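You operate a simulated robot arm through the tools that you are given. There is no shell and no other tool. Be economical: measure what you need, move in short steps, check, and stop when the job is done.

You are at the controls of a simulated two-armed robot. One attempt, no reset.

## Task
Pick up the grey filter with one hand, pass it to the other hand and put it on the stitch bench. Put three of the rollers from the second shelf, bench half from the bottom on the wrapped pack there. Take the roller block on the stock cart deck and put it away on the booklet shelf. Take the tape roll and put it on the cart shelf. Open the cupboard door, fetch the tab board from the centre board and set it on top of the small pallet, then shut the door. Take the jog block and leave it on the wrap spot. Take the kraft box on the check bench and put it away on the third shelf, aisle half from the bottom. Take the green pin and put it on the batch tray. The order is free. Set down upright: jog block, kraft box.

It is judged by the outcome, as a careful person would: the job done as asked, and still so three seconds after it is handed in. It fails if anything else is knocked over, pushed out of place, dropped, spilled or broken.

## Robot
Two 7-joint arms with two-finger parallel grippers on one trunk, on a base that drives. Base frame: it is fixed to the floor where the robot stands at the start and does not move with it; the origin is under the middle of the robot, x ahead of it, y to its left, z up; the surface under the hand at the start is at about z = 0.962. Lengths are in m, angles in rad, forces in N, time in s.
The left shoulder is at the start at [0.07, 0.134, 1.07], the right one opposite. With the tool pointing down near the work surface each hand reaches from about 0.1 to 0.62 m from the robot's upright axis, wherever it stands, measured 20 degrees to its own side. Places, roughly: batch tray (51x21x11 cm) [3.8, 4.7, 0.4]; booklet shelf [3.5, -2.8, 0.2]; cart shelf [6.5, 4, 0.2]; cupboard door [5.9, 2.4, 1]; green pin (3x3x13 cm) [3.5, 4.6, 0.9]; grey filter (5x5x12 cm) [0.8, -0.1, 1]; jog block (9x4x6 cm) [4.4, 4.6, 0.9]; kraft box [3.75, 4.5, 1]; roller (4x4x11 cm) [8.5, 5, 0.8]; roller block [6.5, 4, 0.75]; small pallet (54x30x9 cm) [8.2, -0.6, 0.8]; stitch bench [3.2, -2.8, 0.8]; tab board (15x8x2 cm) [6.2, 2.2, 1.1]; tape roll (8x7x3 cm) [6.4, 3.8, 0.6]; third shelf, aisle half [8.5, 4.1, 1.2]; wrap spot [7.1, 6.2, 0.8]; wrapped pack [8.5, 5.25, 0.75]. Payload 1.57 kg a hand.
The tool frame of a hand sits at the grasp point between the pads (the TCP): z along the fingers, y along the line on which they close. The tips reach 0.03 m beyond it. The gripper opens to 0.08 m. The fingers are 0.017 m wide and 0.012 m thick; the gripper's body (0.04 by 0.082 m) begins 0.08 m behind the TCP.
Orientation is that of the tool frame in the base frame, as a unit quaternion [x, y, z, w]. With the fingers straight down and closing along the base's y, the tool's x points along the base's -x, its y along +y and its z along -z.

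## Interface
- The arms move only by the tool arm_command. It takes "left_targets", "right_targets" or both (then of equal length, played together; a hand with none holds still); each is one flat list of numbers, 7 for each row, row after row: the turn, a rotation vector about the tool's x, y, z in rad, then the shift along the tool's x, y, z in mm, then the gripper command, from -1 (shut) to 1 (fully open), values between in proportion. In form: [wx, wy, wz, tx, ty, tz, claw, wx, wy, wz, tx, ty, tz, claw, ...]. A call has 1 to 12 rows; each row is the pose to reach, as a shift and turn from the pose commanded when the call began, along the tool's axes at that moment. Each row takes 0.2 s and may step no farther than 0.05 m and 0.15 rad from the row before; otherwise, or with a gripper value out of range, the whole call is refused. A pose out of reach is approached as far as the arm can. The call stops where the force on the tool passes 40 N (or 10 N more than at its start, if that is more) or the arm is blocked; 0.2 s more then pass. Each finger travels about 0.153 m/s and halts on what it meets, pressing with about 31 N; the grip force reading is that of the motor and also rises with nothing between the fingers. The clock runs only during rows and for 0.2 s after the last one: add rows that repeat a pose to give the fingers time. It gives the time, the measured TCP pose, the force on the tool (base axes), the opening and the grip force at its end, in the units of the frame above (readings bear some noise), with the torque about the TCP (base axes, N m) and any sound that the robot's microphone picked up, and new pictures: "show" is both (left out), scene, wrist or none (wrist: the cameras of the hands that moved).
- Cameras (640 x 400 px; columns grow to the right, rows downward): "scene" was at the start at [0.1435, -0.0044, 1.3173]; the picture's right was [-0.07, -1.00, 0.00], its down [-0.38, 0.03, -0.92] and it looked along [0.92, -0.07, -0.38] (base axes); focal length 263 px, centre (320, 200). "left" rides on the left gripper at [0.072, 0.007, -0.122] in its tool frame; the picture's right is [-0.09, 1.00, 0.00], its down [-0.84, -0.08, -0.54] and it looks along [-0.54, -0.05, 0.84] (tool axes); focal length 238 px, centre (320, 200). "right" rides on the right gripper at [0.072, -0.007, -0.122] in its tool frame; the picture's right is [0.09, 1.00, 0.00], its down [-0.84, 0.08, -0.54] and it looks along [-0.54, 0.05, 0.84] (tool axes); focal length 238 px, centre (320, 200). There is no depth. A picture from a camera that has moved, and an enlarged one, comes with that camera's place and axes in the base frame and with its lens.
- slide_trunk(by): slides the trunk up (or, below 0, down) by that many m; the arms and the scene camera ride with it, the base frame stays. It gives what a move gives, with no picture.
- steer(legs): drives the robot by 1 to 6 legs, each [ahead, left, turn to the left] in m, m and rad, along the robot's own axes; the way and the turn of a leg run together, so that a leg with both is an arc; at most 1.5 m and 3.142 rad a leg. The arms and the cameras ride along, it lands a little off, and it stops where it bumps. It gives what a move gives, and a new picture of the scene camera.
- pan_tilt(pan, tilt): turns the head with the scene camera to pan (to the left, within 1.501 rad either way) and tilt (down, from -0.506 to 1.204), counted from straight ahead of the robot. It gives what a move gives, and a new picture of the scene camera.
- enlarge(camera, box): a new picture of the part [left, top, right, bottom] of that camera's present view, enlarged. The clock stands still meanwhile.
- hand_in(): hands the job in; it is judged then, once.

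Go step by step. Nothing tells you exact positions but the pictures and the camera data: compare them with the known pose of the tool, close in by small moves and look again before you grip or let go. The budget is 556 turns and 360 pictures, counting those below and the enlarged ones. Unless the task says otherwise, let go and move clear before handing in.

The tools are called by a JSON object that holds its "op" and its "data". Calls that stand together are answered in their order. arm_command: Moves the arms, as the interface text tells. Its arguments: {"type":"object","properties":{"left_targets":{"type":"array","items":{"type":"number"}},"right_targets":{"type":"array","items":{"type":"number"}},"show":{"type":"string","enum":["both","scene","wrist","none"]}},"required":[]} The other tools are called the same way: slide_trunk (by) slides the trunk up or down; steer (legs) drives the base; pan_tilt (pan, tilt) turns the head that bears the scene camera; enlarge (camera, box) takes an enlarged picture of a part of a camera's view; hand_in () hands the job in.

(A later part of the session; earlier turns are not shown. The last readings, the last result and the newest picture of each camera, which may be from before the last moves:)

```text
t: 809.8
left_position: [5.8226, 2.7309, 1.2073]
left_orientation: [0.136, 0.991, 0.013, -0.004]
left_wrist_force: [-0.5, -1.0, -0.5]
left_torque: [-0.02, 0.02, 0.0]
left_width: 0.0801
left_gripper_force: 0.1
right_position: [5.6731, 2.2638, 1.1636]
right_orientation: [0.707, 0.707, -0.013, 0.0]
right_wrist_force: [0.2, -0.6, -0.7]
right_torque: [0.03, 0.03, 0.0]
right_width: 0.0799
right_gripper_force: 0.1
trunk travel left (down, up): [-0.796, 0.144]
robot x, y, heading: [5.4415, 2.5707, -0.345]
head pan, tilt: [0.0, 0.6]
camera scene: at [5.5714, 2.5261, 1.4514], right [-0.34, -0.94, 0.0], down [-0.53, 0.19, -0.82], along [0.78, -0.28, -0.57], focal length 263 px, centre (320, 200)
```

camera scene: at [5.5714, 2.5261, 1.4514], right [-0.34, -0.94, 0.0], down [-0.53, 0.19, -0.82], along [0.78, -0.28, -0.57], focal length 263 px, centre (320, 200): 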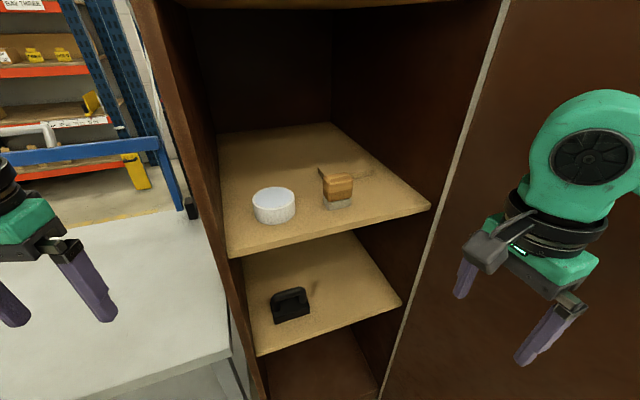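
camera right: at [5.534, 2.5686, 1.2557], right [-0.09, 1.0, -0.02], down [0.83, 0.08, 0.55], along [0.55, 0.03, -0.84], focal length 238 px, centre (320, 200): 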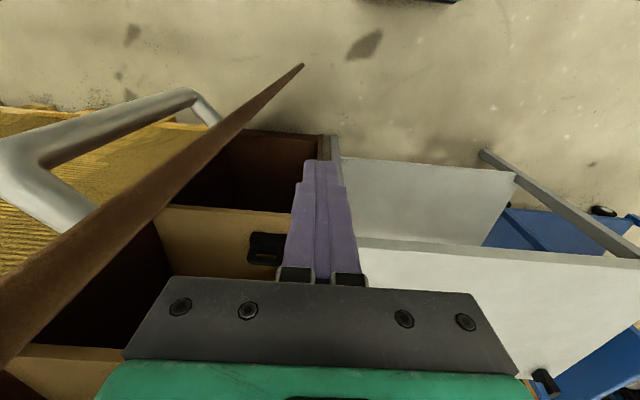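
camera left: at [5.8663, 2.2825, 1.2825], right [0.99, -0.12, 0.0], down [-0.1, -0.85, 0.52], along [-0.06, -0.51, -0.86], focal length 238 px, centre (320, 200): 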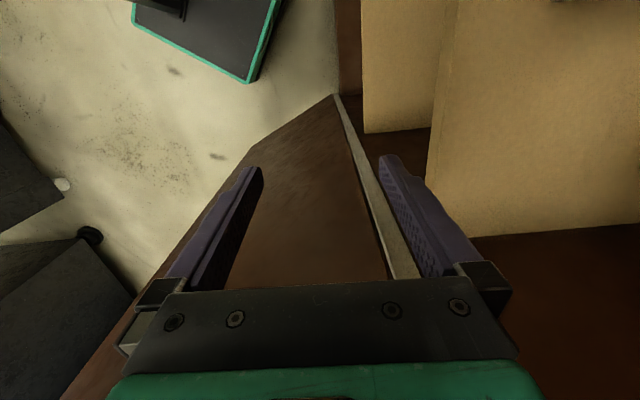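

{"op": "arm_command", "data": {"right_targets": [0, 0, 0, -25, 10, 0, 1, 0, 0, 0, -50, 20, 0, 1, 0, 0, 0, -72, 30, 0, 1], "show": "none"}}

{"op": "steer", "data": {"legs": [[0.16, 0.05, 0]]}}

```text
t: 810.6
left_position: [5.8223, 2.7319, 1.2051]
left_orientation: [0.136, 0.991, 0.013, -0.005]
left_wrist_force: [-0.1, 0.4, 1.1]
left_torque: [0.01, -0.02, -0.01]
left_width: 0.0799
left_gripper_force: 0.1
right_position: [5.7031, 2.1923, 1.1639]
right_orientation: [0.707, 0.707, -0.013, -0.001]
right_wrist_force: [0.9, -0.3, 0.1]
right_torque: [0.02, 0.01, 0.02]
right_width: 0.0799
right_gripper_force: 0.0
trunk travel left (down, up): [-0.796, 0.144]
robot x, y, heading: [5.44, 2.5702, -0.348]
head pan, tilt: [0.0, 0.6]
```

```text
t: 812.2
left_position: [5.9768, 2.7363, 1.2091]
left_orientation: [0.138, 0.99, 0.009, 0.001]
left_wrist_force: [-0.3, 0.4, -0.1]
left_torque: [0.01, -0.01, 0.02]
left_width: 0.0799
left_gripper_force: 0.2
right_position: [5.855, 2.2, 1.174]
right_orientation: [0.706, 0.708, -0.013, 0.013]
right_wrist_force: [-0.1, -0.1, 1.7]
right_torque: [0.02, -0.03, -0.02]
right_width: 0.0801
right_gripper_force: 0.0
trunk travel left (down, up): [-0.796, 0.144]
robot x, y, heading: [5.6061, 2.5635, -0.349]
head pan, tilt: [0.0, 0.6]
stopped in leg 1: the robot was blocked; the commanded pose is now the measured one
camera scene: at [5.7216, 2.5346, 1.453], right [-0.35, -0.94, 0.01], down [-0.52, 0.19, -0.83], along [0.78, -0.29, -0.55], focal length 263 px, centre (320, 200)
```

scene: 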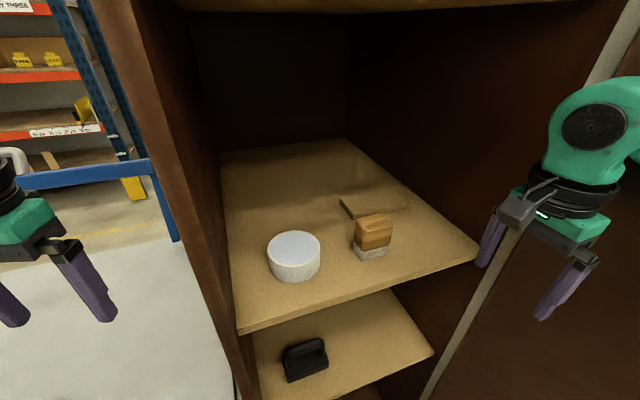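

{"op": "steer", "data": {"legs": [[-0.05, 0, 0], [0, 0, 0.15], [0.05, -0.05, 0]]}}

{"op": "arm_command", "data": {"right_targets": [0, 0, 0.08, 0, 0, 0, 1, 0, 0, 0.16, 0, 0, 0, 1, 0, 0, 0.16, 0, 0, 0, 1]}}

```text
t: 814.4
left_position: [5.9313, 2.7605, 1.2068]
left_orientation: [0.064, 0.998, 0.01, -0.001]
left_wrist_force: [-0.1, -0.6, 0.0]
left_torque: [-0.01, -0.04, -0.01]
left_width: 0.0801
left_gripper_force: 0.0
right_position: [5.8908, 2.2174, 1.1695]
right_orientation: [0.641, 0.767, -0.018, 0.011]
right_wrist_force: [-1.2, 0.4, 0.2]
right_torque: [-0.02, 0.01, 0.0]
right_width: 0.0798
right_gripper_force: 0.1
trunk travel left (down, up): [-0.796, 0.144]
robot x, y, heading: [5.5875, 2.542, -0.203]
head pan, tilt: [0.0, 0.6]
stopped in leg 3: the robot was blocked; the commanded pose is now the measured one
camera scene: at [5.7117, 2.5242, 1.4527], right [-0.2, -0.98, 0.01], down [-0.55, 0.11, -0.83], along [0.81, -0.17, -0.56], focal length 263 px, centre (320, 200)
```

scene: 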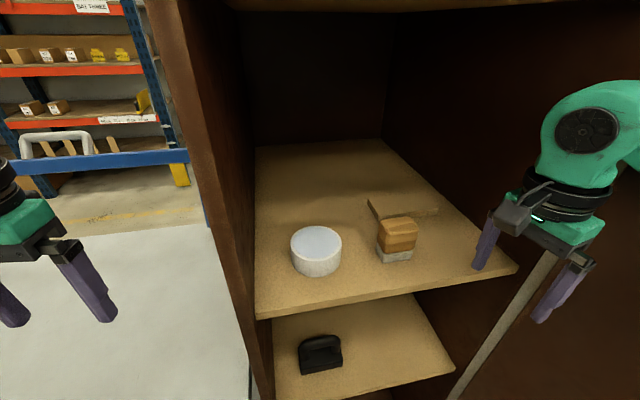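

```text
t: 815.2
left_position: [5.9315, 2.763, 1.2074]
left_orientation: [0.063, 0.998, 0.008, -0.001]
left_wrist_force: [0.1, -0.8, -0.6]
left_torque: [-0.06, 0.01, -0.03]
left_width: 0.0799
left_gripper_force: 0.0
right_position: [5.8904, 2.2183, 1.1692]
right_orientation: [0.702, 0.712, -0.017, 0.012]
right_wrist_force: [0.5, 0.7, -0.1]
right_torque: [0.0, 0.01, 0.04]
right_width: 0.08
right_gripper_force: 0.0
trunk travel left (down, up): [-0.796, 0.144]
robot x, y, heading: [5.5882, 2.54, -0.205]
head pan, tilt: [0.0, 0.6]
camera scene: at [5.7111, 2.5256, 1.4528], right [-0.2, -0.98, 0.01], down [-0.55, 0.11, -0.83], along [0.81, -0.17, -0.56], focal length 263 px, centre (320, 200)
camera right: at [5.8831, 2.2962, 1.2883], right [0.99, 0.1, -0.01], down [0.09, -0.81, 0.58], along [0.05, -0.57, -0.82], focal length 238 px, centre (320, 200)
```

scene: 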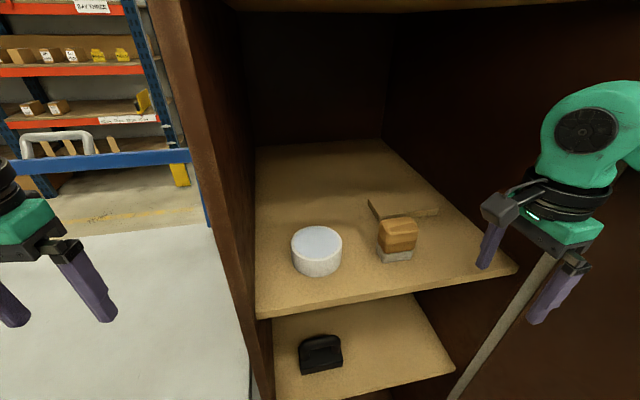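
right: 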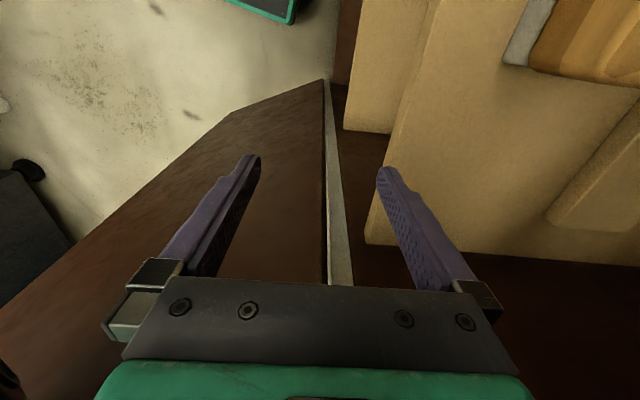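

{"op": "arm_command", "data": {"right_targets": [0, 0, 0, -5, 40, 0, 1, 0, 0, 0, -10, 80, 0, 1, 0, 0, 0, -15, 120, 0, 1, 0, 0, 0, -18, 160, 0, 1, 0, 0, 0, -18, 200, 0, 1]}}

```text
t: 816.4
left_position: [5.9473, 2.7486, 1.204]
left_orientation: [0.065, 0.998, 0.014, -0.007]
left_wrist_force: [0.1, -0.3, 1.3]
left_torque: [0.01, 0.01, -0.01]
left_width: 0.0799
left_gripper_force: 0.0
right_position: [6.1072, 2.1907, 1.1578]
right_orientation: [0.701, 0.713, -0.019, 0.003]
right_wrist_force: [0.1, 1.0, 0.1]
right_torque: [-0.04, 0.08, -0.02]
right_width: 0.0801
right_gripper_force: 0.0
trunk travel left (down, up): [-0.796, 0.144]
robot x, y, heading: [5.5886, 2.5366, -0.201]
head pan, tilt: [0.0, 0.6]
camera scene: at [5.7305, 2.5083, 1.4508], right [-0.2, -0.98, 0.0], down [-0.56, 0.12, -0.82], along [0.81, -0.16, -0.57], focal length 263 px, centre (320, 200)
camera right: at [6.1009, 2.2675, 1.2773], right [0.99, 0.11, -0.03], down [0.11, -0.82, 0.57], along [0.04, -0.56, -0.82], focal length 238 px, centre (320, 200)
```

scene: 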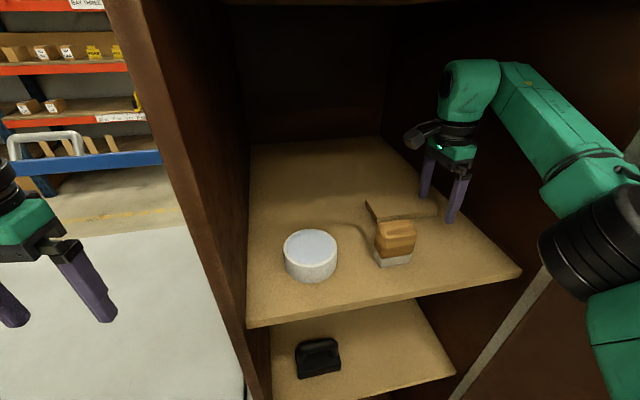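
right: 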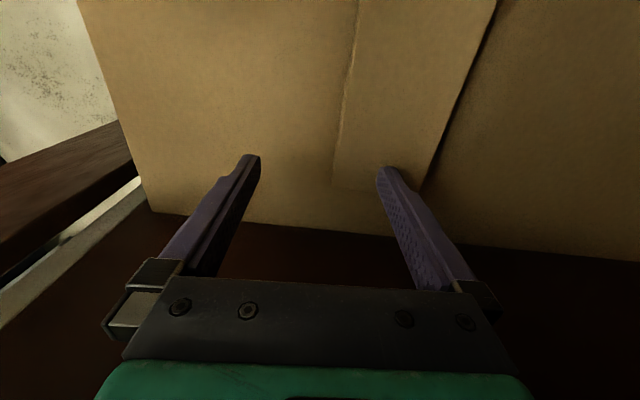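

The right hand is inside above the plank. Centre over it and lower to just above, to compare its width with the finger gap.

{"op": "arm_command", "data": {"right_targets": [0, 0, 0, 5, 35, 0, 1, 0, 0, 0, 10, 72, 8, 1, 0, 0, 0, 10, 76, 22, 1, 0, 0, 0, 10, 76, 22, 1], "show": "wrist"}}

```text
t: 817.4
left_position: [5.9384, 2.7529, 1.2072]
left_orientation: [0.064, 0.998, 0.012, -0.005]
left_wrist_force: [0.7, -0.2, -0.3]
left_torque: [0.0, 0.0, 0.0]
left_width: 0.0804
left_gripper_force: 0.1
right_position: [6.1157, 2.2099, 1.1493]
right_orientation: [0.701, 0.713, -0.016, 0.007]
right_wrist_force: [-2.4, 0.0, 9.9]
right_torque: [0.06, -0.41, -0.13]
right_width: 0.079
right_gripper_force: 0.0
right hand out of reach, approached as far as the arm can: row 1, 2, 3, 4
trunk travel left (down, up): [-0.796, 0.144]
robot x, y, heading: [5.5835, 2.539, -0.202]
head pan, tilt: [0.0, 0.6]
camera right: at [6.1098, 2.2864, 1.2686], right [0.99, 0.11, -0.02], down [0.1, -0.82, 0.57], along [0.05, -0.56, -0.82], focal length 238 px, centre (320, 200)
```

right: 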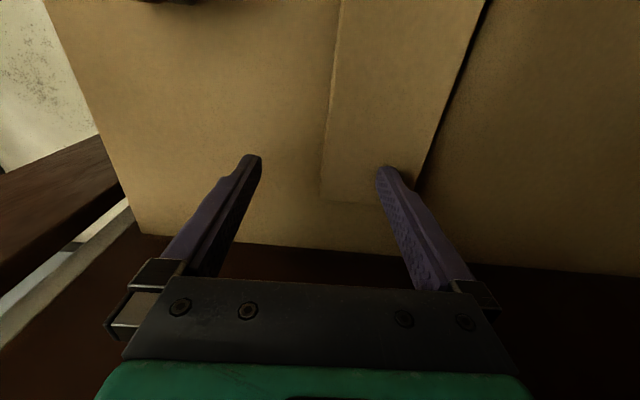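

The fingertip touched the plank's top at z≈1.12, so the plank is ~7 cm wide and graspable. Raise slightly and move the base 7 cm in +x.

{"op": "arm_command", "data": {"right_targets": [0, 0, 0, 0, 0, -12, 1, 0, 0, 0, 0, 0, -18, 1], "show": "none"}}

{"op": "steer", "data": {"legs": [[0.065, 0.014, 0]]}}

{"op": "arm_command", "data": {"right_targets": [0, 0, 0, 0, 0, 0, 1], "show": "wrist"}}

```text
t: 818.0
left_position: [5.9395, 2.7528, 1.207]
left_orientation: [0.064, 0.998, 0.013, -0.006]
left_wrist_force: [0.0, 0.0, 0.6]
left_torque: [0.01, 0.03, -0.02]
left_width: 0.0801
left_gripper_force: 0.0
right_position: [6.114, 2.2119, 1.1655]
right_orientation: [0.702, 0.712, -0.017, 0.007]
right_wrist_force: [0.4, 0.0, 0.7]
right_torque: [0.02, -0.03, -0.01]
right_width: 0.0798
right_gripper_force: 0.1
trunk travel left (down, up): [-0.796, 0.144]
robot x, y, heading: [5.5832, 2.5419, -0.205]
head pan, tilt: [0.0, 0.6]
```

```text
t: 819.0
left_position: [5.999, 2.7528, 1.2086]
left_orientation: [0.064, 0.998, 0.013, -0.002]
left_wrist_force: [-1.1, -0.3, 0.3]
left_torque: [0.03, -0.07, 0.02]
left_width: 0.08
left_gripper_force: 0.1
right_position: [6.1736, 2.2116, 1.1678]
right_orientation: [0.702, 0.712, -0.014, 0.008]
right_wrist_force: [-0.7, 0.1, 1.0]
right_torque: [-0.03, -0.03, 0.01]
right_width: 0.0799
right_gripper_force: 0.1
trunk travel left (down, up): [-0.796, 0.144]
robot x, y, heading: [5.652, 2.5426, -0.204]
head pan, tilt: [0.0, 0.6]
camera scene: at [5.7795, 2.5144, 1.4523], right [-0.2, -0.98, 0.0], down [-0.55, 0.11, -0.83], along [0.81, -0.17, -0.56], focal length 263 px, centre (320, 200)
```

scene: 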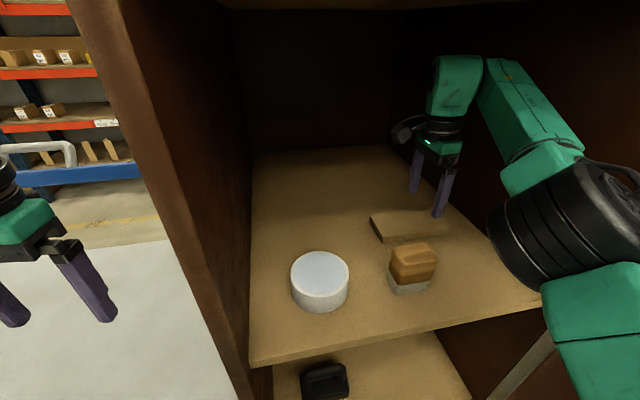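

```text
t: 819.4
left_position: [6.0045, 2.7527, 1.2072]
left_orientation: [0.064, 0.998, 0.013, -0.005]
left_wrist_force: [-0.6, -0.1, 0.1]
left_torque: [-0.02, 0.01, 0.01]
left_width: 0.08
left_gripper_force: 0.1
right_position: [6.1798, 2.2133, 1.1667]
right_orientation: [0.702, 0.712, -0.016, 0.007]
right_wrist_force: [-0.2, 0.0, 0.0]
right_torque: [0.02, -0.02, -0.02]
right_width: 0.0799
right_gripper_force: 0.2
trunk travel left (down, up): [-0.796, 0.144]
robot x, y, heading: [5.6498, 2.5368, -0.2]
head pan, tilt: [0.0, 0.6]
camera right: at [6.1738, 2.2894, 1.2851], right [0.99, 0.11, -0.02], down [0.1, -0.82, 0.57], along [0.05, -0.57, -0.82], focal length 238 px, centre (320, 200)
```

right: 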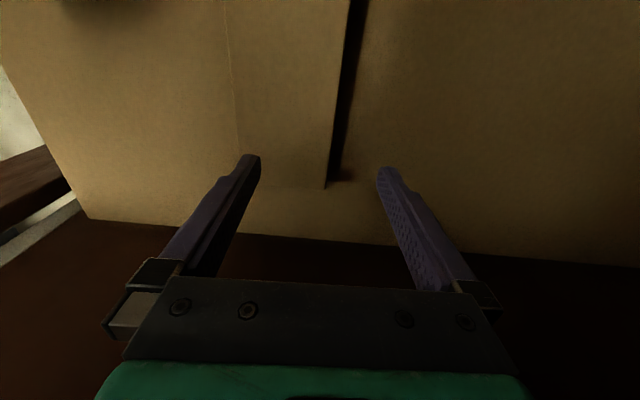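

{"op": "arm_command", "data": {"right_targets": [0, 0, 0, 12, -14, 0, 1, 0, 0, 0, 24, -28, 0, 1, 0, 0, 0, 24, -28, 8, 1, 0, 0, 0, 24, -28, 8, 1], "show": "wrist"}}

```text
t: 820.4
left_position: [6.0069, 2.752, 1.2071]
left_orientation: [0.064, 0.998, 0.015, -0.006]
left_wrist_force: [0.1, 0.7, 0.1]
left_torque: [0.0, -0.01, 0.02]
left_width: 0.08
left_gripper_force: 0.1
right_position: [6.1517, 2.2341, 1.1565]
right_orientation: [0.702, 0.712, -0.017, 0.005]
right_wrist_force: [-0.6, -0.5, -0.4]
right_torque: [0.03, 0.0, 0.0]
right_width: 0.0801
right_gripper_force: 0.1
trunk travel left (down, up): [-0.796, 0.144]
robot x, y, heading: [5.6509, 2.5381, -0.204]
head pan, tilt: [0.0, 0.6]
camera right: at [6.1457, 2.3119, 1.2767], right [0.99, 0.1, -0.02], down [0.1, -0.82, 0.57], along [0.04, -0.57, -0.82], focal length 238 px, centre (320, 200)
```

right: 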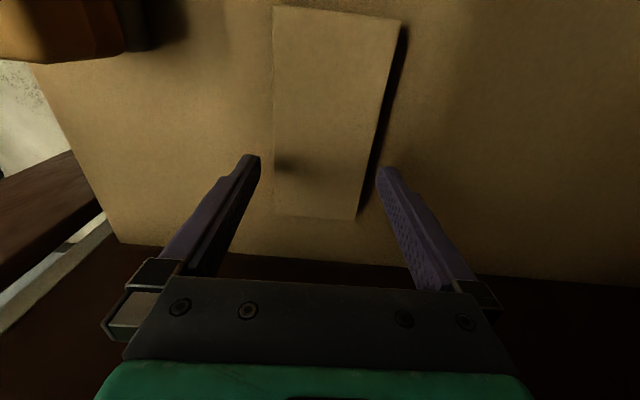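

Plank is centred between the fingers. Descend and close.

{"op": "arm_command", "data": {"right_targets": [0, 0, 0, 0, 2, 8, 1, 0, 0, 0, 0, 2, 16, 1, 0, 0, 0, 0, 2, 21, 1, 0, 0, 0, 0, 2, 21, -1, 0, 0, 0, 0, 2, 21, -1, 0, 0, 0, 0, 2, 21, -1], "show": "wrist"}}

```text
t: 821.8
left_position: [6.0054, 2.7542, 1.2073]
left_orientation: [0.064, 0.998, 0.012, -0.005]
left_wrist_force: [0.1, -1.1, -0.4]
left_torque: [0.0, 0.02, 0.01]
left_width: 0.0799
left_gripper_force: 0.1
right_position: [6.1531, 2.2337, 1.1356]
right_orientation: [0.702, 0.712, -0.015, 0.006]
right_wrist_force: [1.7, -1.1, 2.1]
right_torque: [-0.07, 0.16, -0.03]
right_width: 0.0694
right_gripper_force: 30.1
trunk travel left (down, up): [-0.796, 0.144]
robot x, y, heading: [5.652, 2.5364, -0.199]
head pan, tilt: [0.0, 0.6]
camera right: at [6.1463, 2.3114, 1.2555], right [0.99, 0.11, -0.02], down [0.1, -0.82, 0.57], along [0.05, -0.57, -0.82], focal length 238 px, centre (320, 200)
```

right: 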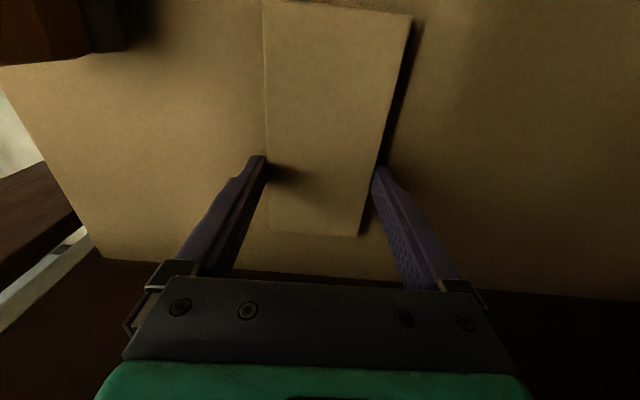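

Gripped (6.9 cm). The exit toward the front is blocked by the stamp, so lift ~5 cm, shift north past the stamp, then come out over the low white roll.

{"op": "arm_command", "data": {"right_targets": [0, 0, 0, 0, 0, -15, -1, 0, 0, 0, 0, 0, -35, -1, 0, 0, 0, 0, 0, -54, -1, 0, 0, 0, 0, 0, -54, -1]}}

```text
t: 822.8
left_position: [6.0065, 2.7535, 1.2068]
left_orientation: [0.064, 0.998, 0.014, -0.006]
left_wrist_force: [-0.6, 0.6, 0.2]
left_torque: [0.0, 0.05, 0.02]
left_width: 0.08
left_gripper_force: 0.1
right_position: [6.1538, 2.2366, 1.1901]
right_orientation: [0.702, 0.712, -0.016, 0.005]
right_wrist_force: [0.3, -0.2, -3.4]
right_torque: [-0.04, -0.01, 0.0]
right_width: 0.0696
right_gripper_force: 31.5
trunk travel left (down, up): [-0.796, 0.144]
robot x, y, heading: [5.6503, 2.5413, -0.203]
head pan, tilt: [0.0, 0.6]
camera scene: at [5.7883, 2.5136, 1.4513], right [-0.2, -0.98, 0.0], down [-0.55, 0.11, -0.82], along [0.81, -0.17, -0.57], focal length 263 px, centre (320, 200)
camera right: at [6.1477, 2.3132, 1.3105], right [0.99, 0.11, -0.02], down [0.1, -0.82, 0.57], along [0.04, -0.57, -0.82], focal length 238 px, centre (320, 200)
```

scene: 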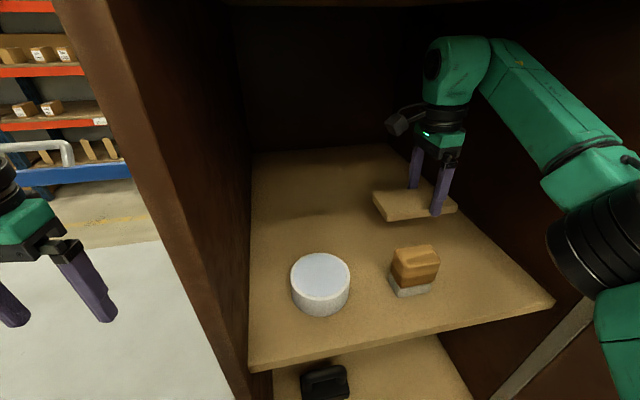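
right: 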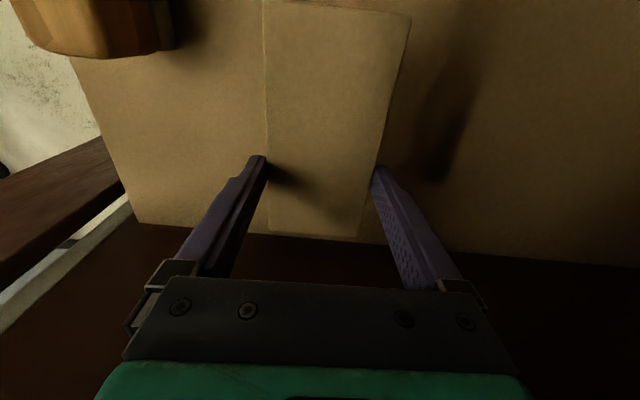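

{"op": "arm_command", "data": {"right_targets": [0, 0, 0, 40, 0, 0, -1, 0, 0, 0, 85, 0, 0, -1, 0, 0, 0, 130, 0, 0, -1, 0, 0, 0, 175, 0, 0, -1, 0, 0, 0, 175, 0, 0, -1], "show": "scene"}}

```text
t: 824.0
left_position: [6.0063, 2.7516, 1.2062]
left_orientation: [0.063, 0.998, 0.013, -0.005]
left_wrist_force: [0.3, 0.0, -0.3]
left_torque: [0.0, -0.02, 0.0]
left_width: 0.0798
left_gripper_force: 0.0
right_position: [6.1525, 2.4116, 1.183]
right_orientation: [0.702, 0.712, -0.016, 0.006]
right_wrist_force: [0.0, 0.6, -2.9]
right_torque: [-0.03, 0.02, -0.02]
right_width: 0.0695
right_gripper_force: 31.4
trunk travel left (down, up): [-0.796, 0.144]
robot x, y, heading: [5.6503, 2.5397, -0.208]
head pan, tilt: [0.0, 0.6]
camera scene: at [5.788, 2.5134, 1.4514], right [-0.2, -0.98, 0.0], down [-0.55, 0.11, -0.82], along [0.81, -0.17, -0.57], focal length 263 px, centre (320, 200)
```

scene: 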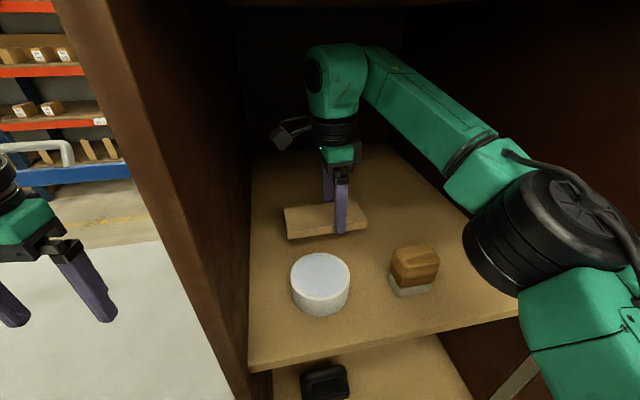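

Clear of the stamp. Raise 8 mm and back the base straight out (−x).

{"op": "arm_command", "data": {"right_targets": [0, 0, 0, 0, 0, -5, -1, 0, 0, 0, 0, 0, -9, -1], "show": "none"}}

{"op": "steer", "data": {"legs": [[-0.147, -0.031, 0], [-0.196, -0.041, 0]]}}

```text
t: 824.6
left_position: [6.0063, 2.7528, 1.207]
left_orientation: [0.064, 0.998, 0.012, -0.005]
left_wrist_force: [0.4, 0.3, 0.3]
left_torque: [0.0, -0.01, 0.03]
left_width: 0.08
left_gripper_force: 0.0
right_position: [6.1531, 2.412, 1.1946]
right_orientation: [0.702, 0.712, -0.017, 0.007]
right_wrist_force: [1.0, -0.8, -3.8]
right_torque: [-0.02, 0.03, 0.0]
right_width: 0.0697
right_gripper_force: 30.5
trunk travel left (down, up): [-0.796, 0.144]
robot x, y, heading: [5.6477, 2.5389, -0.207]
head pan, tilt: [0.0, 0.6]
```

```text
t: 827.2
left_position: [5.6518, 2.7541, 1.2037]
left_orientation: [0.064, 0.998, 0.013, -0.006]
left_wrist_force: [-0.4, -0.6, -0.3]
left_torque: [-0.02, 0.03, -0.04]
left_width: 0.08
left_gripper_force: 0.1
right_position: [5.7976, 2.4122, 1.1921]
right_orientation: [0.703, 0.711, -0.018, 0.005]
right_wrist_force: [1.0, -0.4, -3.8]
right_torque: [0.0, -0.01, 0.01]
right_width: 0.0697
right_gripper_force: 31.2
trunk travel left (down, up): [-0.796, 0.144]
robot x, y, heading: [5.2951, 2.5419, -0.206]
head pan, tilt: [0.0, 0.6]
camera scene: at [5.4342, 2.5152, 1.4509], right [-0.2, -0.98, 0.0], down [-0.56, 0.11, -0.82], along [0.81, -0.17, -0.57], focal length 263 px, centre (320, 200)
```

scene: 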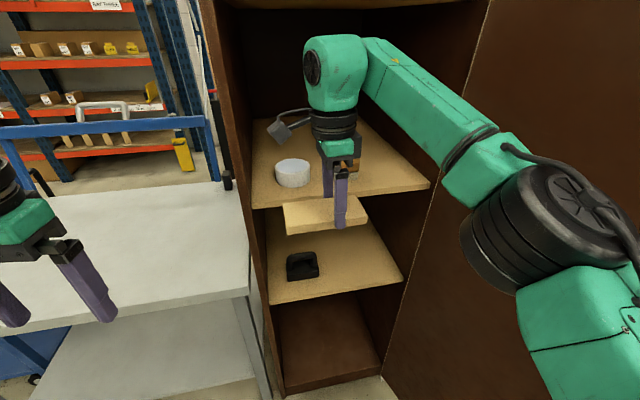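

Out with everything in place. Now to close the door: back away, square up, tuck the right hand with the plank.

{"op": "steer", "data": {"legs": [[-0.22, 0, 0.206]]}}

{"op": "arm_command", "data": {"right_targets": [0, 0, 0, -30, -30, 0, -1, 0, 0, 0, -60, -60, 0, -1, 0, 0, 0, -90, -90, 0, -1, 0, 0, 0, -120, -120, 0, -1, 0, 0, 0, -150, -150, 0, -1, 0, 0, 0, -180, -180, 0, -1], "show": "scene"}}

```text
t: 828.9
left_position: [5.3773, 2.8443, 1.2049]
left_orientation: [-0.039, 0.999, 0.013, -0.008]
left_wrist_force: [0.6, 1.0, 0.2]
left_torque: [0.01, 0.05, 0.01]
left_width: 0.08
left_gripper_force: 0.1
right_position: [5.5909, 2.5421, 1.1926]
right_orientation: [0.624, 0.781, -0.017, 0.008]
right_wrist_force: [1.0, 0.0, -3.2]
right_torque: [-0.05, 0.03, 0.01]
right_width: 0.0698
right_gripper_force: 30.8
trunk travel left (down, up): [-0.796, 0.144]
robot x, y, heading: [5.0681, 2.5641, 0.005]
head pan, tilt: [0.0, 0.6]
camera scene: at [5.2141, 2.566, 1.451], right [0.0, -1.0, 0.0], down [-0.57, 0.0, -0.82], along [0.82, 0.0, -0.57], focal length 263 px, centre (320, 200)
```

scene: 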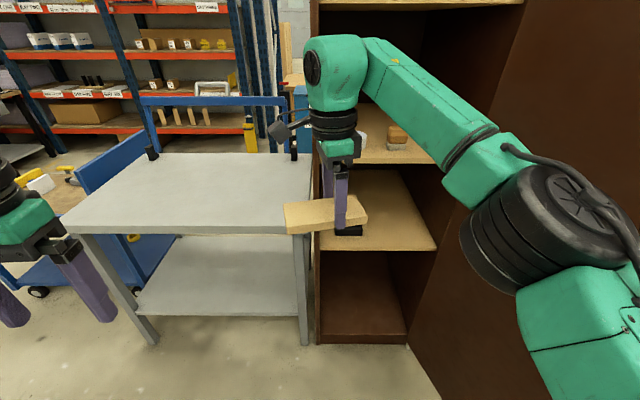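

```text
t: 830.3
left_position: [5.3717, 2.843, 1.2077]
left_orientation: [-0.039, 0.999, 0.013, -0.005]
left_wrist_force: [-0.6, -0.2, 0.6]
left_torque: [0.01, -0.03, -0.04]
left_width: 0.0798
left_gripper_force: 0.0
right_position: [5.4506, 2.3238, 1.2025]
right_orientation: [0.626, 0.78, -0.015, 0.007]
right_wrist_force: [-0.2, -0.7, -2.6]
right_torque: [-0.04, -0.01, 0.0]
right_width: 0.0697
right_gripper_force: 30.9
trunk travel left (down, up): [-0.796, 0.144]
robot x, y, heading: [5.0692, 2.5632, 0.001]
head pan, tilt: [0.0, 0.6]
camera scene: at [5.2077, 2.5639, 1.4517], right [0.0, -1.0, 0.0], down [-0.56, 0.0, -0.83], along [0.83, 0.0, -0.56], focal length 263 px, centre (320, 200)
```

scene: 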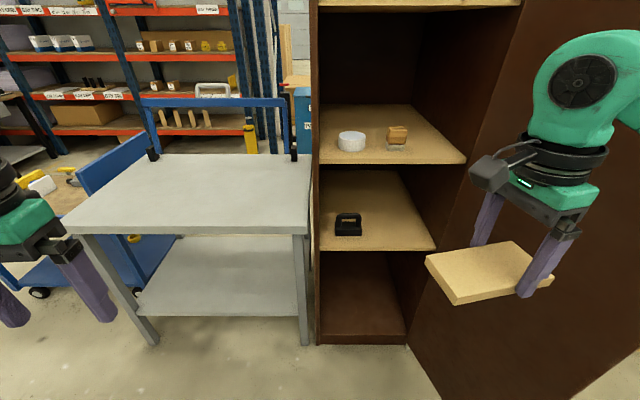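

Retract the right hand further so it clears the door edge, then slide south past it.

{"op": "arm_command", "data": {"right_targets": [0, 0, -0.12, 5, -30, 0, -1, 0, 0, -0.24, 10, -60, 0, -1, 0, 0, -0.36, 15, -85, 0, -1, 0, 0, -0.5, 20, -105, 0, -1, 0, 0, -0.62, 24, -115, 0, -1, 0, 0, -0.74, 24, -120, 0, -1, 0, 0, -0.86, 24, -120, 0, -1, 0, 0, -0.98, 24, -120, 0, -1], "show": "none"}}

{"op": "arm_command", "data": {"left_targets": [0, 0, 0, 20, 0, 0, -1, 0, 0, 0, 40, 0, 0, -1], "show": "scene"}}

```text
t: 832.1
left_position: [5.3738, 2.844, 1.2063]
left_orientation: [-0.038, 0.999, 0.012, -0.007]
left_wrist_force: [-0.2, -0.2, 0.7]
left_torque: [0.04, 0.03, 0.01]
left_width: 0.0798
left_gripper_force: 0.1
right_position: [5.3281, 2.3239, 1.2021]
right_orientation: [0.183, 0.983, -0.017, -0.001]
right_wrist_force: [0.0, 0.4, -3.4]
right_torque: [0.01, -0.02, -0.04]
right_width: 0.0695
right_gripper_force: 30.9
trunk travel left (down, up): [-0.796, 0.144]
robot x, y, heading: [5.0729, 2.5632, 0.005]
head pan, tilt: [0.0, 0.6]
```

```text
t: 832.7
left_position: [5.3496, 2.8238, 1.2009]
left_orientation: [-0.039, 0.999, 0.012, -0.006]
left_wrist_force: [-0.5, 0.4, -0.9]
left_torque: [-0.01, -0.01, -0.01]
left_width: 0.0
left_gripper_force: 21.5
left hand out of reach, approached as far as the arm can: row 1, 2
right_position: [5.3282, 2.3231, 1.2027]
right_orientation: [0.184, 0.983, -0.018, -0.001]
right_wrist_force: [0.3, 0.4, -2.9]
right_torque: [-0.04, -0.02, 0.0]
right_width: 0.0698
right_gripper_force: 30.5
trunk travel left (down, up): [-0.796, 0.144]
robot x, y, heading: [5.0652, 2.56, 0.001]
head pan, tilt: [0.0, 0.6]
camera scene: at [5.2096, 2.5656, 1.4515], right [0.0, -1.0, 0.0], down [-0.56, 0.0, -0.83], along [0.83, 0.0, -0.56], focal length 263 px, centre (320, 200)
```

scene: 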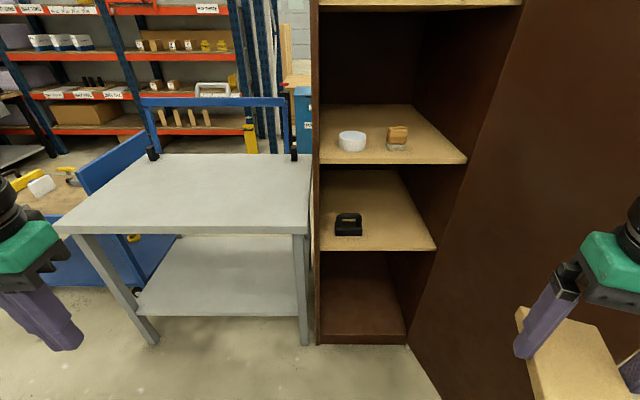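

{"op": "steer", "data": {"legs": [[-0.03, 0, 0], [0, -0.85, 0]]}}

{"op": "pan_tilt", "data": {"pan": 0.3, "tilt": 0.5}}

```text
t: 837.5
left_position: [5.3266, 2.0045, 1.2003]
left_orientation: [-0.05, 0.999, 0.012, -0.006]
left_wrist_force: [0.2, 0.4, -0.3]
left_torque: [-0.02, 0.0, 0.02]
left_width: 0.0
left_gripper_force: 20.9
right_position: [5.3171, 1.5029, 1.2025]
right_orientation: [0.172, 0.985, -0.018, -0.001]
right_wrist_force: [-0.7, -0.1, -4.1]
right_torque: [0.0, -0.03, -0.01]
right_width: 0.0693
right_gripper_force: 30.9
trunk travel left (down, up): [-0.796, 0.144]
robot x, y, heading: [5.0501, 1.7345, 0.022]
head pan, tilt: [0.0, 0.6]
camera scene: at [5.1928, 1.7426, 1.4514], right [0.03, -1.0, 0.0], down [-0.56, -0.02, -0.82], along [0.82, 0.02, -0.57], focal length 263 px, centre (320, 200)
```

scene: 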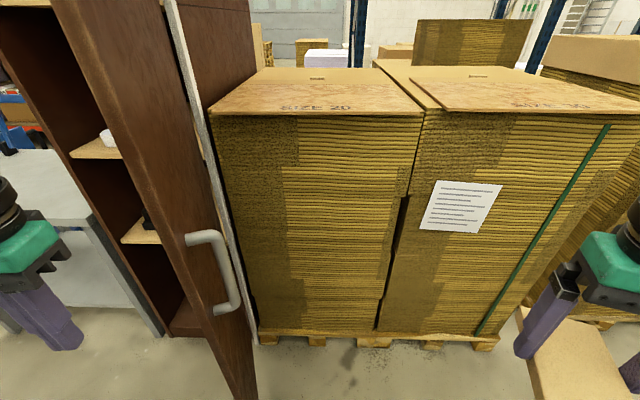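

```text
t: 838.3
left_position: [5.3267, 2.0025, 1.202]
left_orientation: [-0.051, 0.999, 0.013, -0.007]
left_wrist_force: [-0.5, -0.4, 0.3]
left_torque: [0.01, 0.0, 0.02]
left_width: 0.0
left_gripper_force: 21.2
right_position: [5.3182, 1.502, 1.2018]
right_orientation: [0.173, 0.985, -0.018, -0.001]
right_wrist_force: [0.4, 1.3, -2.9]
right_torque: [0.02, -0.05, -0.01]
right_width: 0.0693
right_gripper_force: 31.2
trunk travel left (down, up): [-0.796, 0.144]
robot x, y, heading: [5.0562, 1.7334, 0.023]
head pan, tilt: [0.3, 0.499]
camera scene: at [5.1907, 1.768, 1.4605], right [0.32, -0.95, 0.0], down [-0.45, -0.15, -0.88], along [0.83, 0.28, -0.48], focal length 263 px, centre (320, 200)
```

scene: 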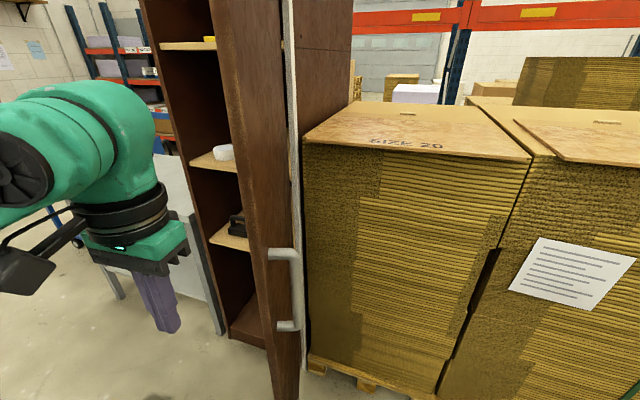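

Door's outer face is now on my left. Extend the left hand along it, then push by strafing left.

{"op": "arm_command", "data": {"left_targets": [0, 0, 0, -45, -5, 0, -1, 0, 0, 0, -90, -10, 0, -1, 0, 0, 0, -135, -15, 0, -1, 0, 0, 0, -180, -20, 0, -1, 0, 0, 0, -220, -30, 0, -1, 0, 0, 0, -250, -40, 0, -1], "show": "none"}}

{"op": "steer", "data": {"legs": [[0, 0.25, -0.02]]}}

```text
t: 839.1
left_position: [5.4322, 1.9947, 1.2034]
left_orientation: [-0.037, 0.999, 0.014, -0.007]
left_wrist_force: [-0.1, 0.4, 0.8]
left_torque: [0.03, -0.05, -0.02]
left_width: 0.0001
left_gripper_force: 21.2
right_position: [5.3127, 1.5002, 1.2029]
right_orientation: [0.172, 0.985, -0.016, 0.001]
right_wrist_force: [-0.5, -0.9, -3.3]
right_torque: [0.01, -0.11, 0.01]
right_width: 0.0694
right_gripper_force: 31.5
trunk travel left (down, up): [-0.796, 0.144]
robot x, y, heading: [5.0514, 1.7341, 0.026]
head pan, tilt: [0.3, 0.499]
stopped in row 3 (left hand): the force on the tool passed its limit at 75 N (the readings are from after the stop); the commanded pose is now the measured one
```

```text
t: 840.9
left_position: [5.4393, 2.2393, 1.2003]
left_orientation: [-0.025, 1.0, 0.015, -0.008]
left_wrist_force: [0.3, -0.9, 0.7]
left_torque: [0.01, -0.02, 0.0]
left_width: 0.0
left_gripper_force: 21.4
right_position: [5.308, 1.7472, 1.2013]
right_orientation: [0.186, 0.982, -0.018, 0.0]
right_wrist_force: [0.5, -0.4, -3.1]
right_torque: [-0.03, -0.05, 0.04]
right_width: 0.0695
right_gripper_force: 31.0
trunk travel left (down, up): [-0.796, 0.144]
robot x, y, heading: [5.0526, 1.992, 0.0]
head pan, tilt: [0.3, 0.499]
camera scene: at [5.1879, 2.0164, 1.4605], right [0.3, -0.95, 0.0], down [-0.46, -0.14, -0.88], along [0.84, 0.26, -0.48], focal length 263 px, centre (320, 200)
```

scene: 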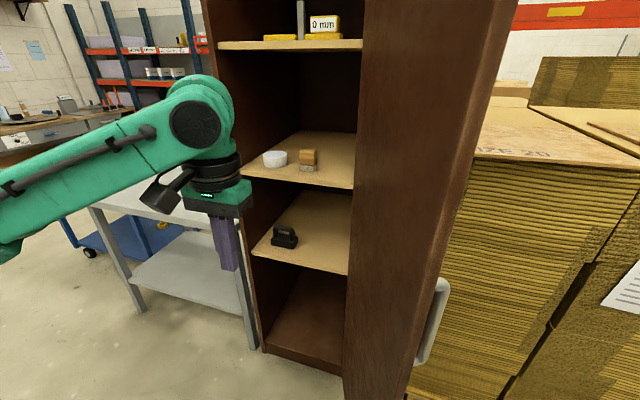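

The hand met the door edge; it needs to be further south. Go back right, extend, then push.

{"op": "steer", "data": {"legs": [[-0.03, -0.42, 0]]}}

{"op": "arm_command", "data": {"left_targets": [0, 0, 0, -45, 0, 0, -1, 0, 0, 0, -90, 0, 0, -1, 0, 0, 0, -135, 0, 0, -1, 0, 0, 0, -180, 0, 0, -1, 0, 0, 0, -220, 0, 0, -1], "show": "scene"}}

```text
t: 843.5
left_position: [5.4114, 1.8233, 1.199]
left_orientation: [-0.032, 0.999, 0.013, -0.009]
left_wrist_force: [-0.6, 0.4, -0.5]
left_torque: [-0.03, -0.03, -0.05]
left_width: 0.0001
left_gripper_force: 21.1
right_position: [5.2854, 1.3286, 1.2028]
right_orientation: [0.179, 0.984, -0.019, 0.0]
right_wrist_force: [-0.1, 0.0, -2.7]
right_torque: [-0.07, -0.05, -0.01]
right_width: 0.0695
right_gripper_force: 30.7
trunk travel left (down, up): [-0.796, 0.144]
robot x, y, heading: [5.0216, 1.5652, 0.016]
head pan, tilt: [0.3, 0.499]
camera scene: at [5.1614, 1.5976, 1.4604], right [0.31, -0.95, 0.0], down [-0.46, -0.15, -0.88], along [0.83, 0.27, -0.48], focal length 263 px, centre (320, 200)
```

scene: 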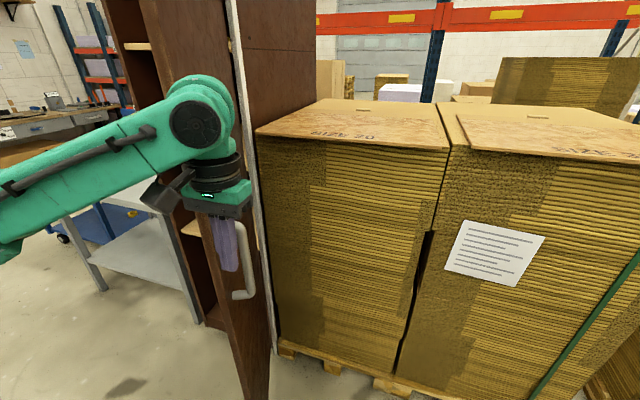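

```text
t: 844.7
left_position: [5.5993, 1.8351, 1.1962]
left_orientation: [-0.03, 0.999, 0.014, -0.009]
left_wrist_force: [-0.7, 0.2, 0.1]
left_torque: [-0.01, -0.01, 0.01]
left_width: 0.0
left_gripper_force: 21.2
left hand out of reach, approached as far as the arm can: row 5
right_position: [5.2862, 1.3271, 1.2022]
right_orientation: [0.179, 0.984, -0.018, 0.0]
right_wrist_force: [0.0, 0.2, -3.0]
right_torque: [-0.03, -0.04, 0.0]
right_width: 0.0697
right_gripper_force: 31.0
trunk travel left (down, up): [-0.796, 0.144]
robot x, y, heading: [5.0237, 1.5615, 0.013]
head pan, tilt: [0.3, 0.499]
camera scene: at [5.1616, 1.5947, 1.4604], right [0.31, -0.95, 0.0], down [-0.46, -0.15, -0.88], along [0.83, 0.27, -0.48], focal length 263 px, centre (320, 200)
```

scene: 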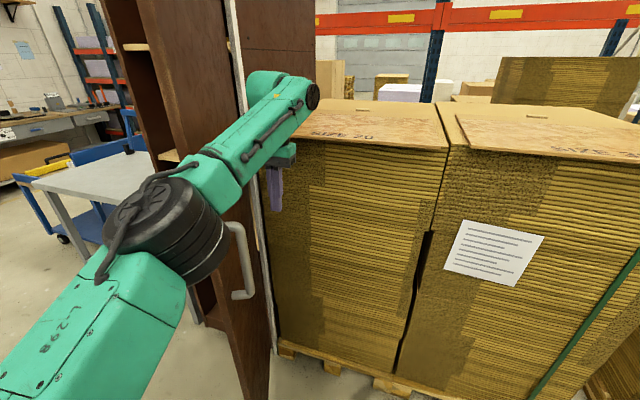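

{"op": "steer", "data": {"legs": [[0, 0.3, 0]]}}

```text
t: 846.7
left_position: [5.5954, 2.1243, 1.1971]
left_orientation: [-0.031, 0.999, 0.015, -0.009]
left_wrist_force: [-0.2, -0.5, 0.8]
left_torque: [0.01, 0.0, -0.04]
left_width: 0.0
left_gripper_force: 21.6
right_position: [5.2803, 1.6146, 1.2014]
right_orientation: [0.178, 0.984, -0.017, 0.0]
right_wrist_force: [0.4, 0.0, -3.7]
right_torque: [-0.01, -0.05, 0.0]
right_width: 0.0696
right_gripper_force: 30.6
trunk travel left (down, up): [-0.796, 0.144]
robot x, y, heading: [5.0193, 1.8567, 0.015]
head pan, tilt: [0.3, 0.499]
camera scene: at [5.1568, 1.8833, 1.4606], right [0.31, -0.95, 0.0], down [-0.46, -0.15, -0.88], along [0.83, 0.27, -0.48], focal length 263 px, centre (320, 200)
```

scene: 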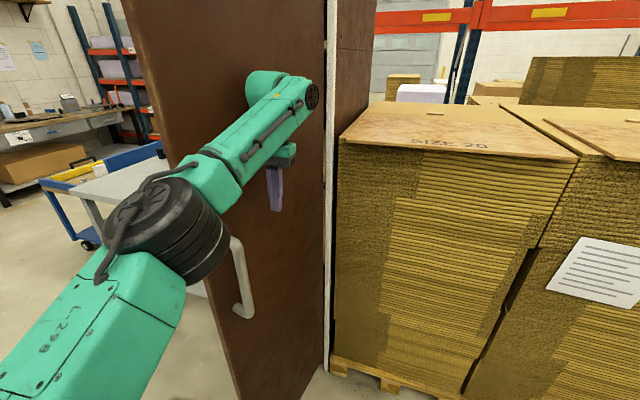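

{"op": "steer", "data": {"legs": [[0.05, 0.25, 0]]}}

```text
t: 848.6
left_position: [5.6416, 2.3745, 1.198]
left_orientation: [-0.029, 0.999, 0.015, -0.008]
left_wrist_force: [0.3, -0.4, -0.7]
left_torque: [0.03, -0.01, 0.01]
left_width: 0.0
left_gripper_force: 21.4
right_position: [5.3247, 1.8691, 1.2013]
right_orientation: [0.181, 0.983, -0.017, 0.0]
right_wrist_force: [0.3, -0.3, -3.0]
right_torque: [0.02, -0.05, 0.04]
right_width: 0.0697
right_gripper_force: 31.8
trunk travel left (down, up): [-0.796, 0.144]
robot x, y, heading: [5.0669, 2.1109, 0.01]
head pan, tilt: [0.3, 0.499]
camera scene: at [5.2022, 2.137, 1.4606], right [0.31, -0.95, 0.0], down [-0.46, -0.14, -0.88], along [0.84, 0.27, -0.48], focal length 263 px, centre (320, 200)
```

scene: 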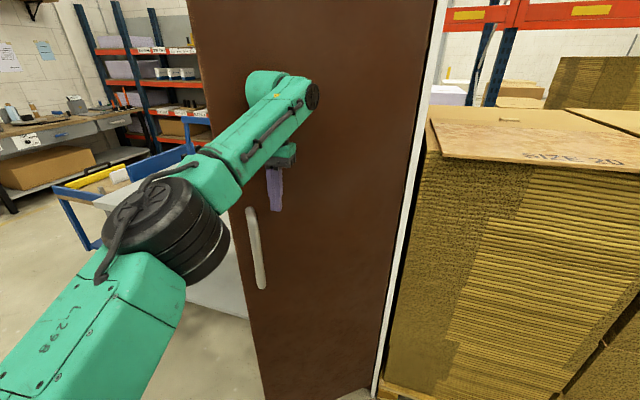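

{"op": "steer", "data": {"legs": [[0.28, 0.03, 0]]}}

```text
t: 850.3
left_position: [5.8671, 2.4061, 1.1986]
left_orientation: [-0.024, 0.999, 0.014, -0.016]
left_wrist_force: [-4.1, 1.1, 1.1]
left_torque: [-0.07, -0.5, -0.05]
left_width: 0.0
left_gripper_force: 21.0
right_position: [5.5551, 1.8987, 1.2014]
right_orientation: [0.181, 0.983, -0.017, 0.0]
right_wrist_force: [0.3, 0.2, -2.5]
right_torque: [-0.05, -0.01, 0.0]
right_width: 0.0695
right_gripper_force: 31.2
trunk travel left (down, up): [-0.796, 0.144]
robot x, y, heading: [5.2937, 2.1361, 0.012]
head pan, tilt: [0.3, 0.499]
stopped in leg 1: the force on the tool passed its limit at 138 N (the readings are from after the stop); the commanded pose is now the measured one
camera scene: at [5.4304, 2.1682, 1.4609], right [0.31, -0.95, 0.0], down [-0.45, -0.15, -0.88], along [0.84, 0.27, -0.48], focal length 263 px, centre (320, 200)
```

scene: 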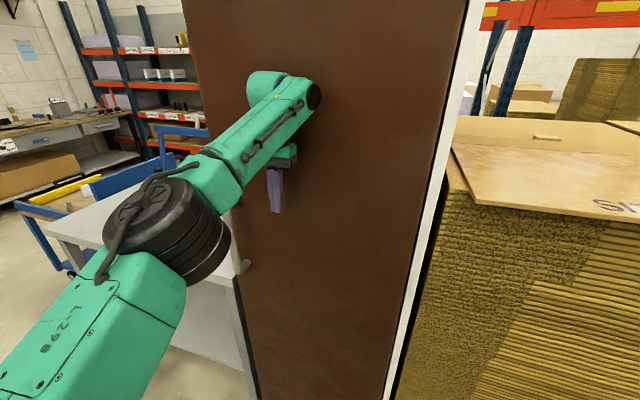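

Door appears shut. Back off and verify.

{"op": "steer", "data": {"legs": [[-0.28, 0.3, 0]]}}

{"op": "enlarge", "data": {"camera": "scene", "box": [120, 0, 560, 400]}}

```text
t: 852.9
left_position: [5.5806, 2.7069, 1.1946]
left_orientation: [-0.034, 0.999, 0.014, -0.018]
left_wrist_force: [-0.6, 0.2, 0.6]
left_torque: [0.02, 0.03, 0.01]
left_width: 0.0
left_gripper_force: 21.2
right_position: [5.2766, 2.197, 1.2008]
right_orientation: [0.173, 0.985, -0.017, -0.002]
right_wrist_force: [0.5, -0.6, -3.3]
right_torque: [-0.02, -0.04, 0.0]
right_width: 0.0694
right_gripper_force: 30.5
trunk travel left (down, up): [-0.796, 0.144]
robot x, y, heading: [5.0123, 2.428, 0.029]
head pan, tilt: [0.3, 0.499]
camera scene: at [5.1488, 2.4628, 1.4604], right [0.32, -0.95, 0.0], down [-0.45, -0.15, -0.88], along [0.83, 0.28, -0.48], focal length 263 px, centre (320, 200)
```

scene: 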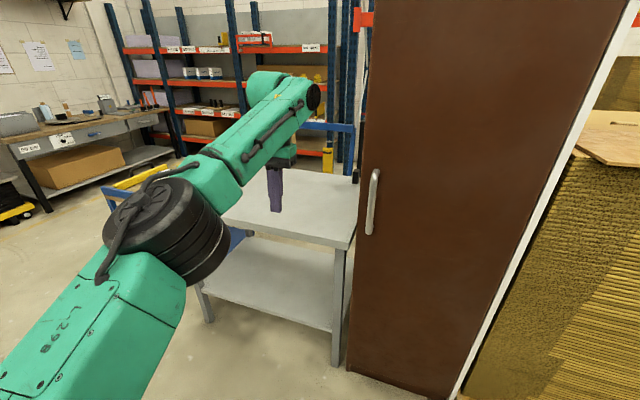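

```text
1.00 times, centred on (340, 200) of scene (not enlarged: the box is as wide or as high as the picture)
camera zoom: at [5.1488, 2.4628, 1.4604], right [0.32, -0.95, 0.0], down [-0.45, -0.15, -0.88], along [0.83, 0.28, -0.48], focal length 263 px, centre (300, 200)
```

zoom: 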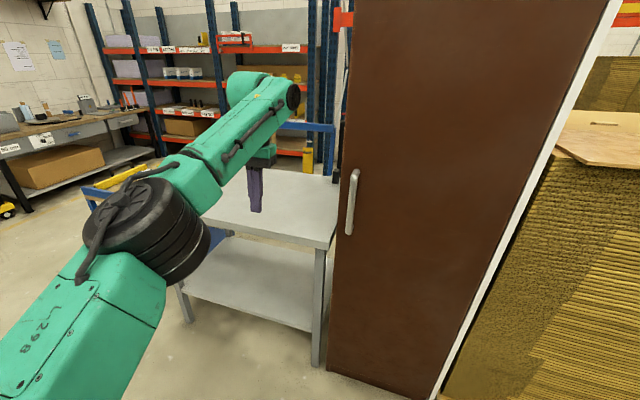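

Door is shut. Pictures are nearly used up, so from here I rely on pose readouts and sparse views. First pre-roll the left hand (for the roller block) and tuck it.

{"op": "arm_command", "data": {"left_targets": [0, 0, -0.14, 15, -5, 0, 1, 0, 0, -0.28, 30, -10, 0, 1, 0, 0, -0.42, 45, -15, 0, 1, 0, 0, -0.56, 60, -20, 0, 1, 0, 0, -0.7, 75, -25, 0, 1, 0, 0, -0.84, 90, -30, 0, 1, 0, 0, -0.98, 105, -35, 0, 1, 0, 0, -1.12, 120, -40, 0, 1, 0, 0, -1.26, 130, -45, 0, 1, 0, 0, -1.4, 140, -50, 0, 1, 0, 0, -1.5, 150, -55, 0, 1, 0, 0, -1.6, 150, -60, 0, 1], "show": "none"}}

```text
t: 855.5
left_position: [5.4338, 2.6372, 1.1981]
left_orientation: [0.74, -0.672, -0.022, 0.003]
left_wrist_force: [-0.3, 1.3, -0.4]
left_torque: [0.04, 0.01, 0.01]
left_width: 0.0799
left_gripper_force: 0.0
right_position: [5.2761, 2.1968, 1.2006]
right_orientation: [0.174, 0.985, -0.018, -0.001]
right_wrist_force: [1.3, -0.6, -2.5]
right_torque: [-0.01, -0.06, 0.01]
right_width: 0.0696
right_gripper_force: 31.0
trunk travel left (down, up): [-0.796, 0.144]
robot x, y, heading: [5.0068, 2.4296, 0.031]
head pan, tilt: [0.3, 0.499]
```

{"op": "steer", "data": {"legs": [[0.33, 0, -0.031], [0, 1.4, 0], [0, 1.2, 0], [0, 0, 3.14], [-1.5, 0, 0], [-0.42, 0, 0]]}}

```text
t: 886.4
left_position: [6.8129, 4.6052, 1.199]
left_orientation: [0.749, 0.662, 0.001, 0.023]
left_wrist_force: [-0.7, 0.3, 0.5]
left_torque: [0.01, -0.04, 0.01]
left_width: 0.0802
left_gripper_force: 0.0
right_position: [7.0618, 4.9988, 1.2007]
right_orientation: [0.96, -0.281, 0.003, -0.017]
right_wrist_force: [-0.2, 0.3, -4.0]
right_torque: [0.02, 0.04, 0.01]
right_width: 0.0696
right_gripper_force: 31.3
trunk travel left (down, up): [-0.796, 0.144]
robot x, y, heading: [7.2713, 4.7079, 2.949]
head pan, tilt: [0.3, 0.499]
camera scene: at [7.1316, 4.7162, 1.4603], right [-0.11, 0.99, 0.0], down [0.48, 0.05, -0.88], along [-0.87, -0.1, -0.48], focal length 263 px, centre (320, 200)
```

scene: 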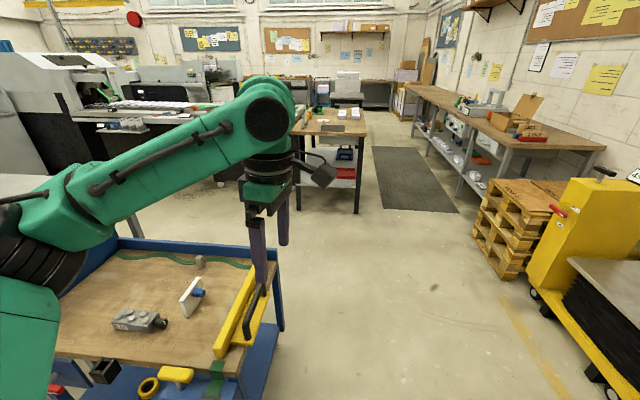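

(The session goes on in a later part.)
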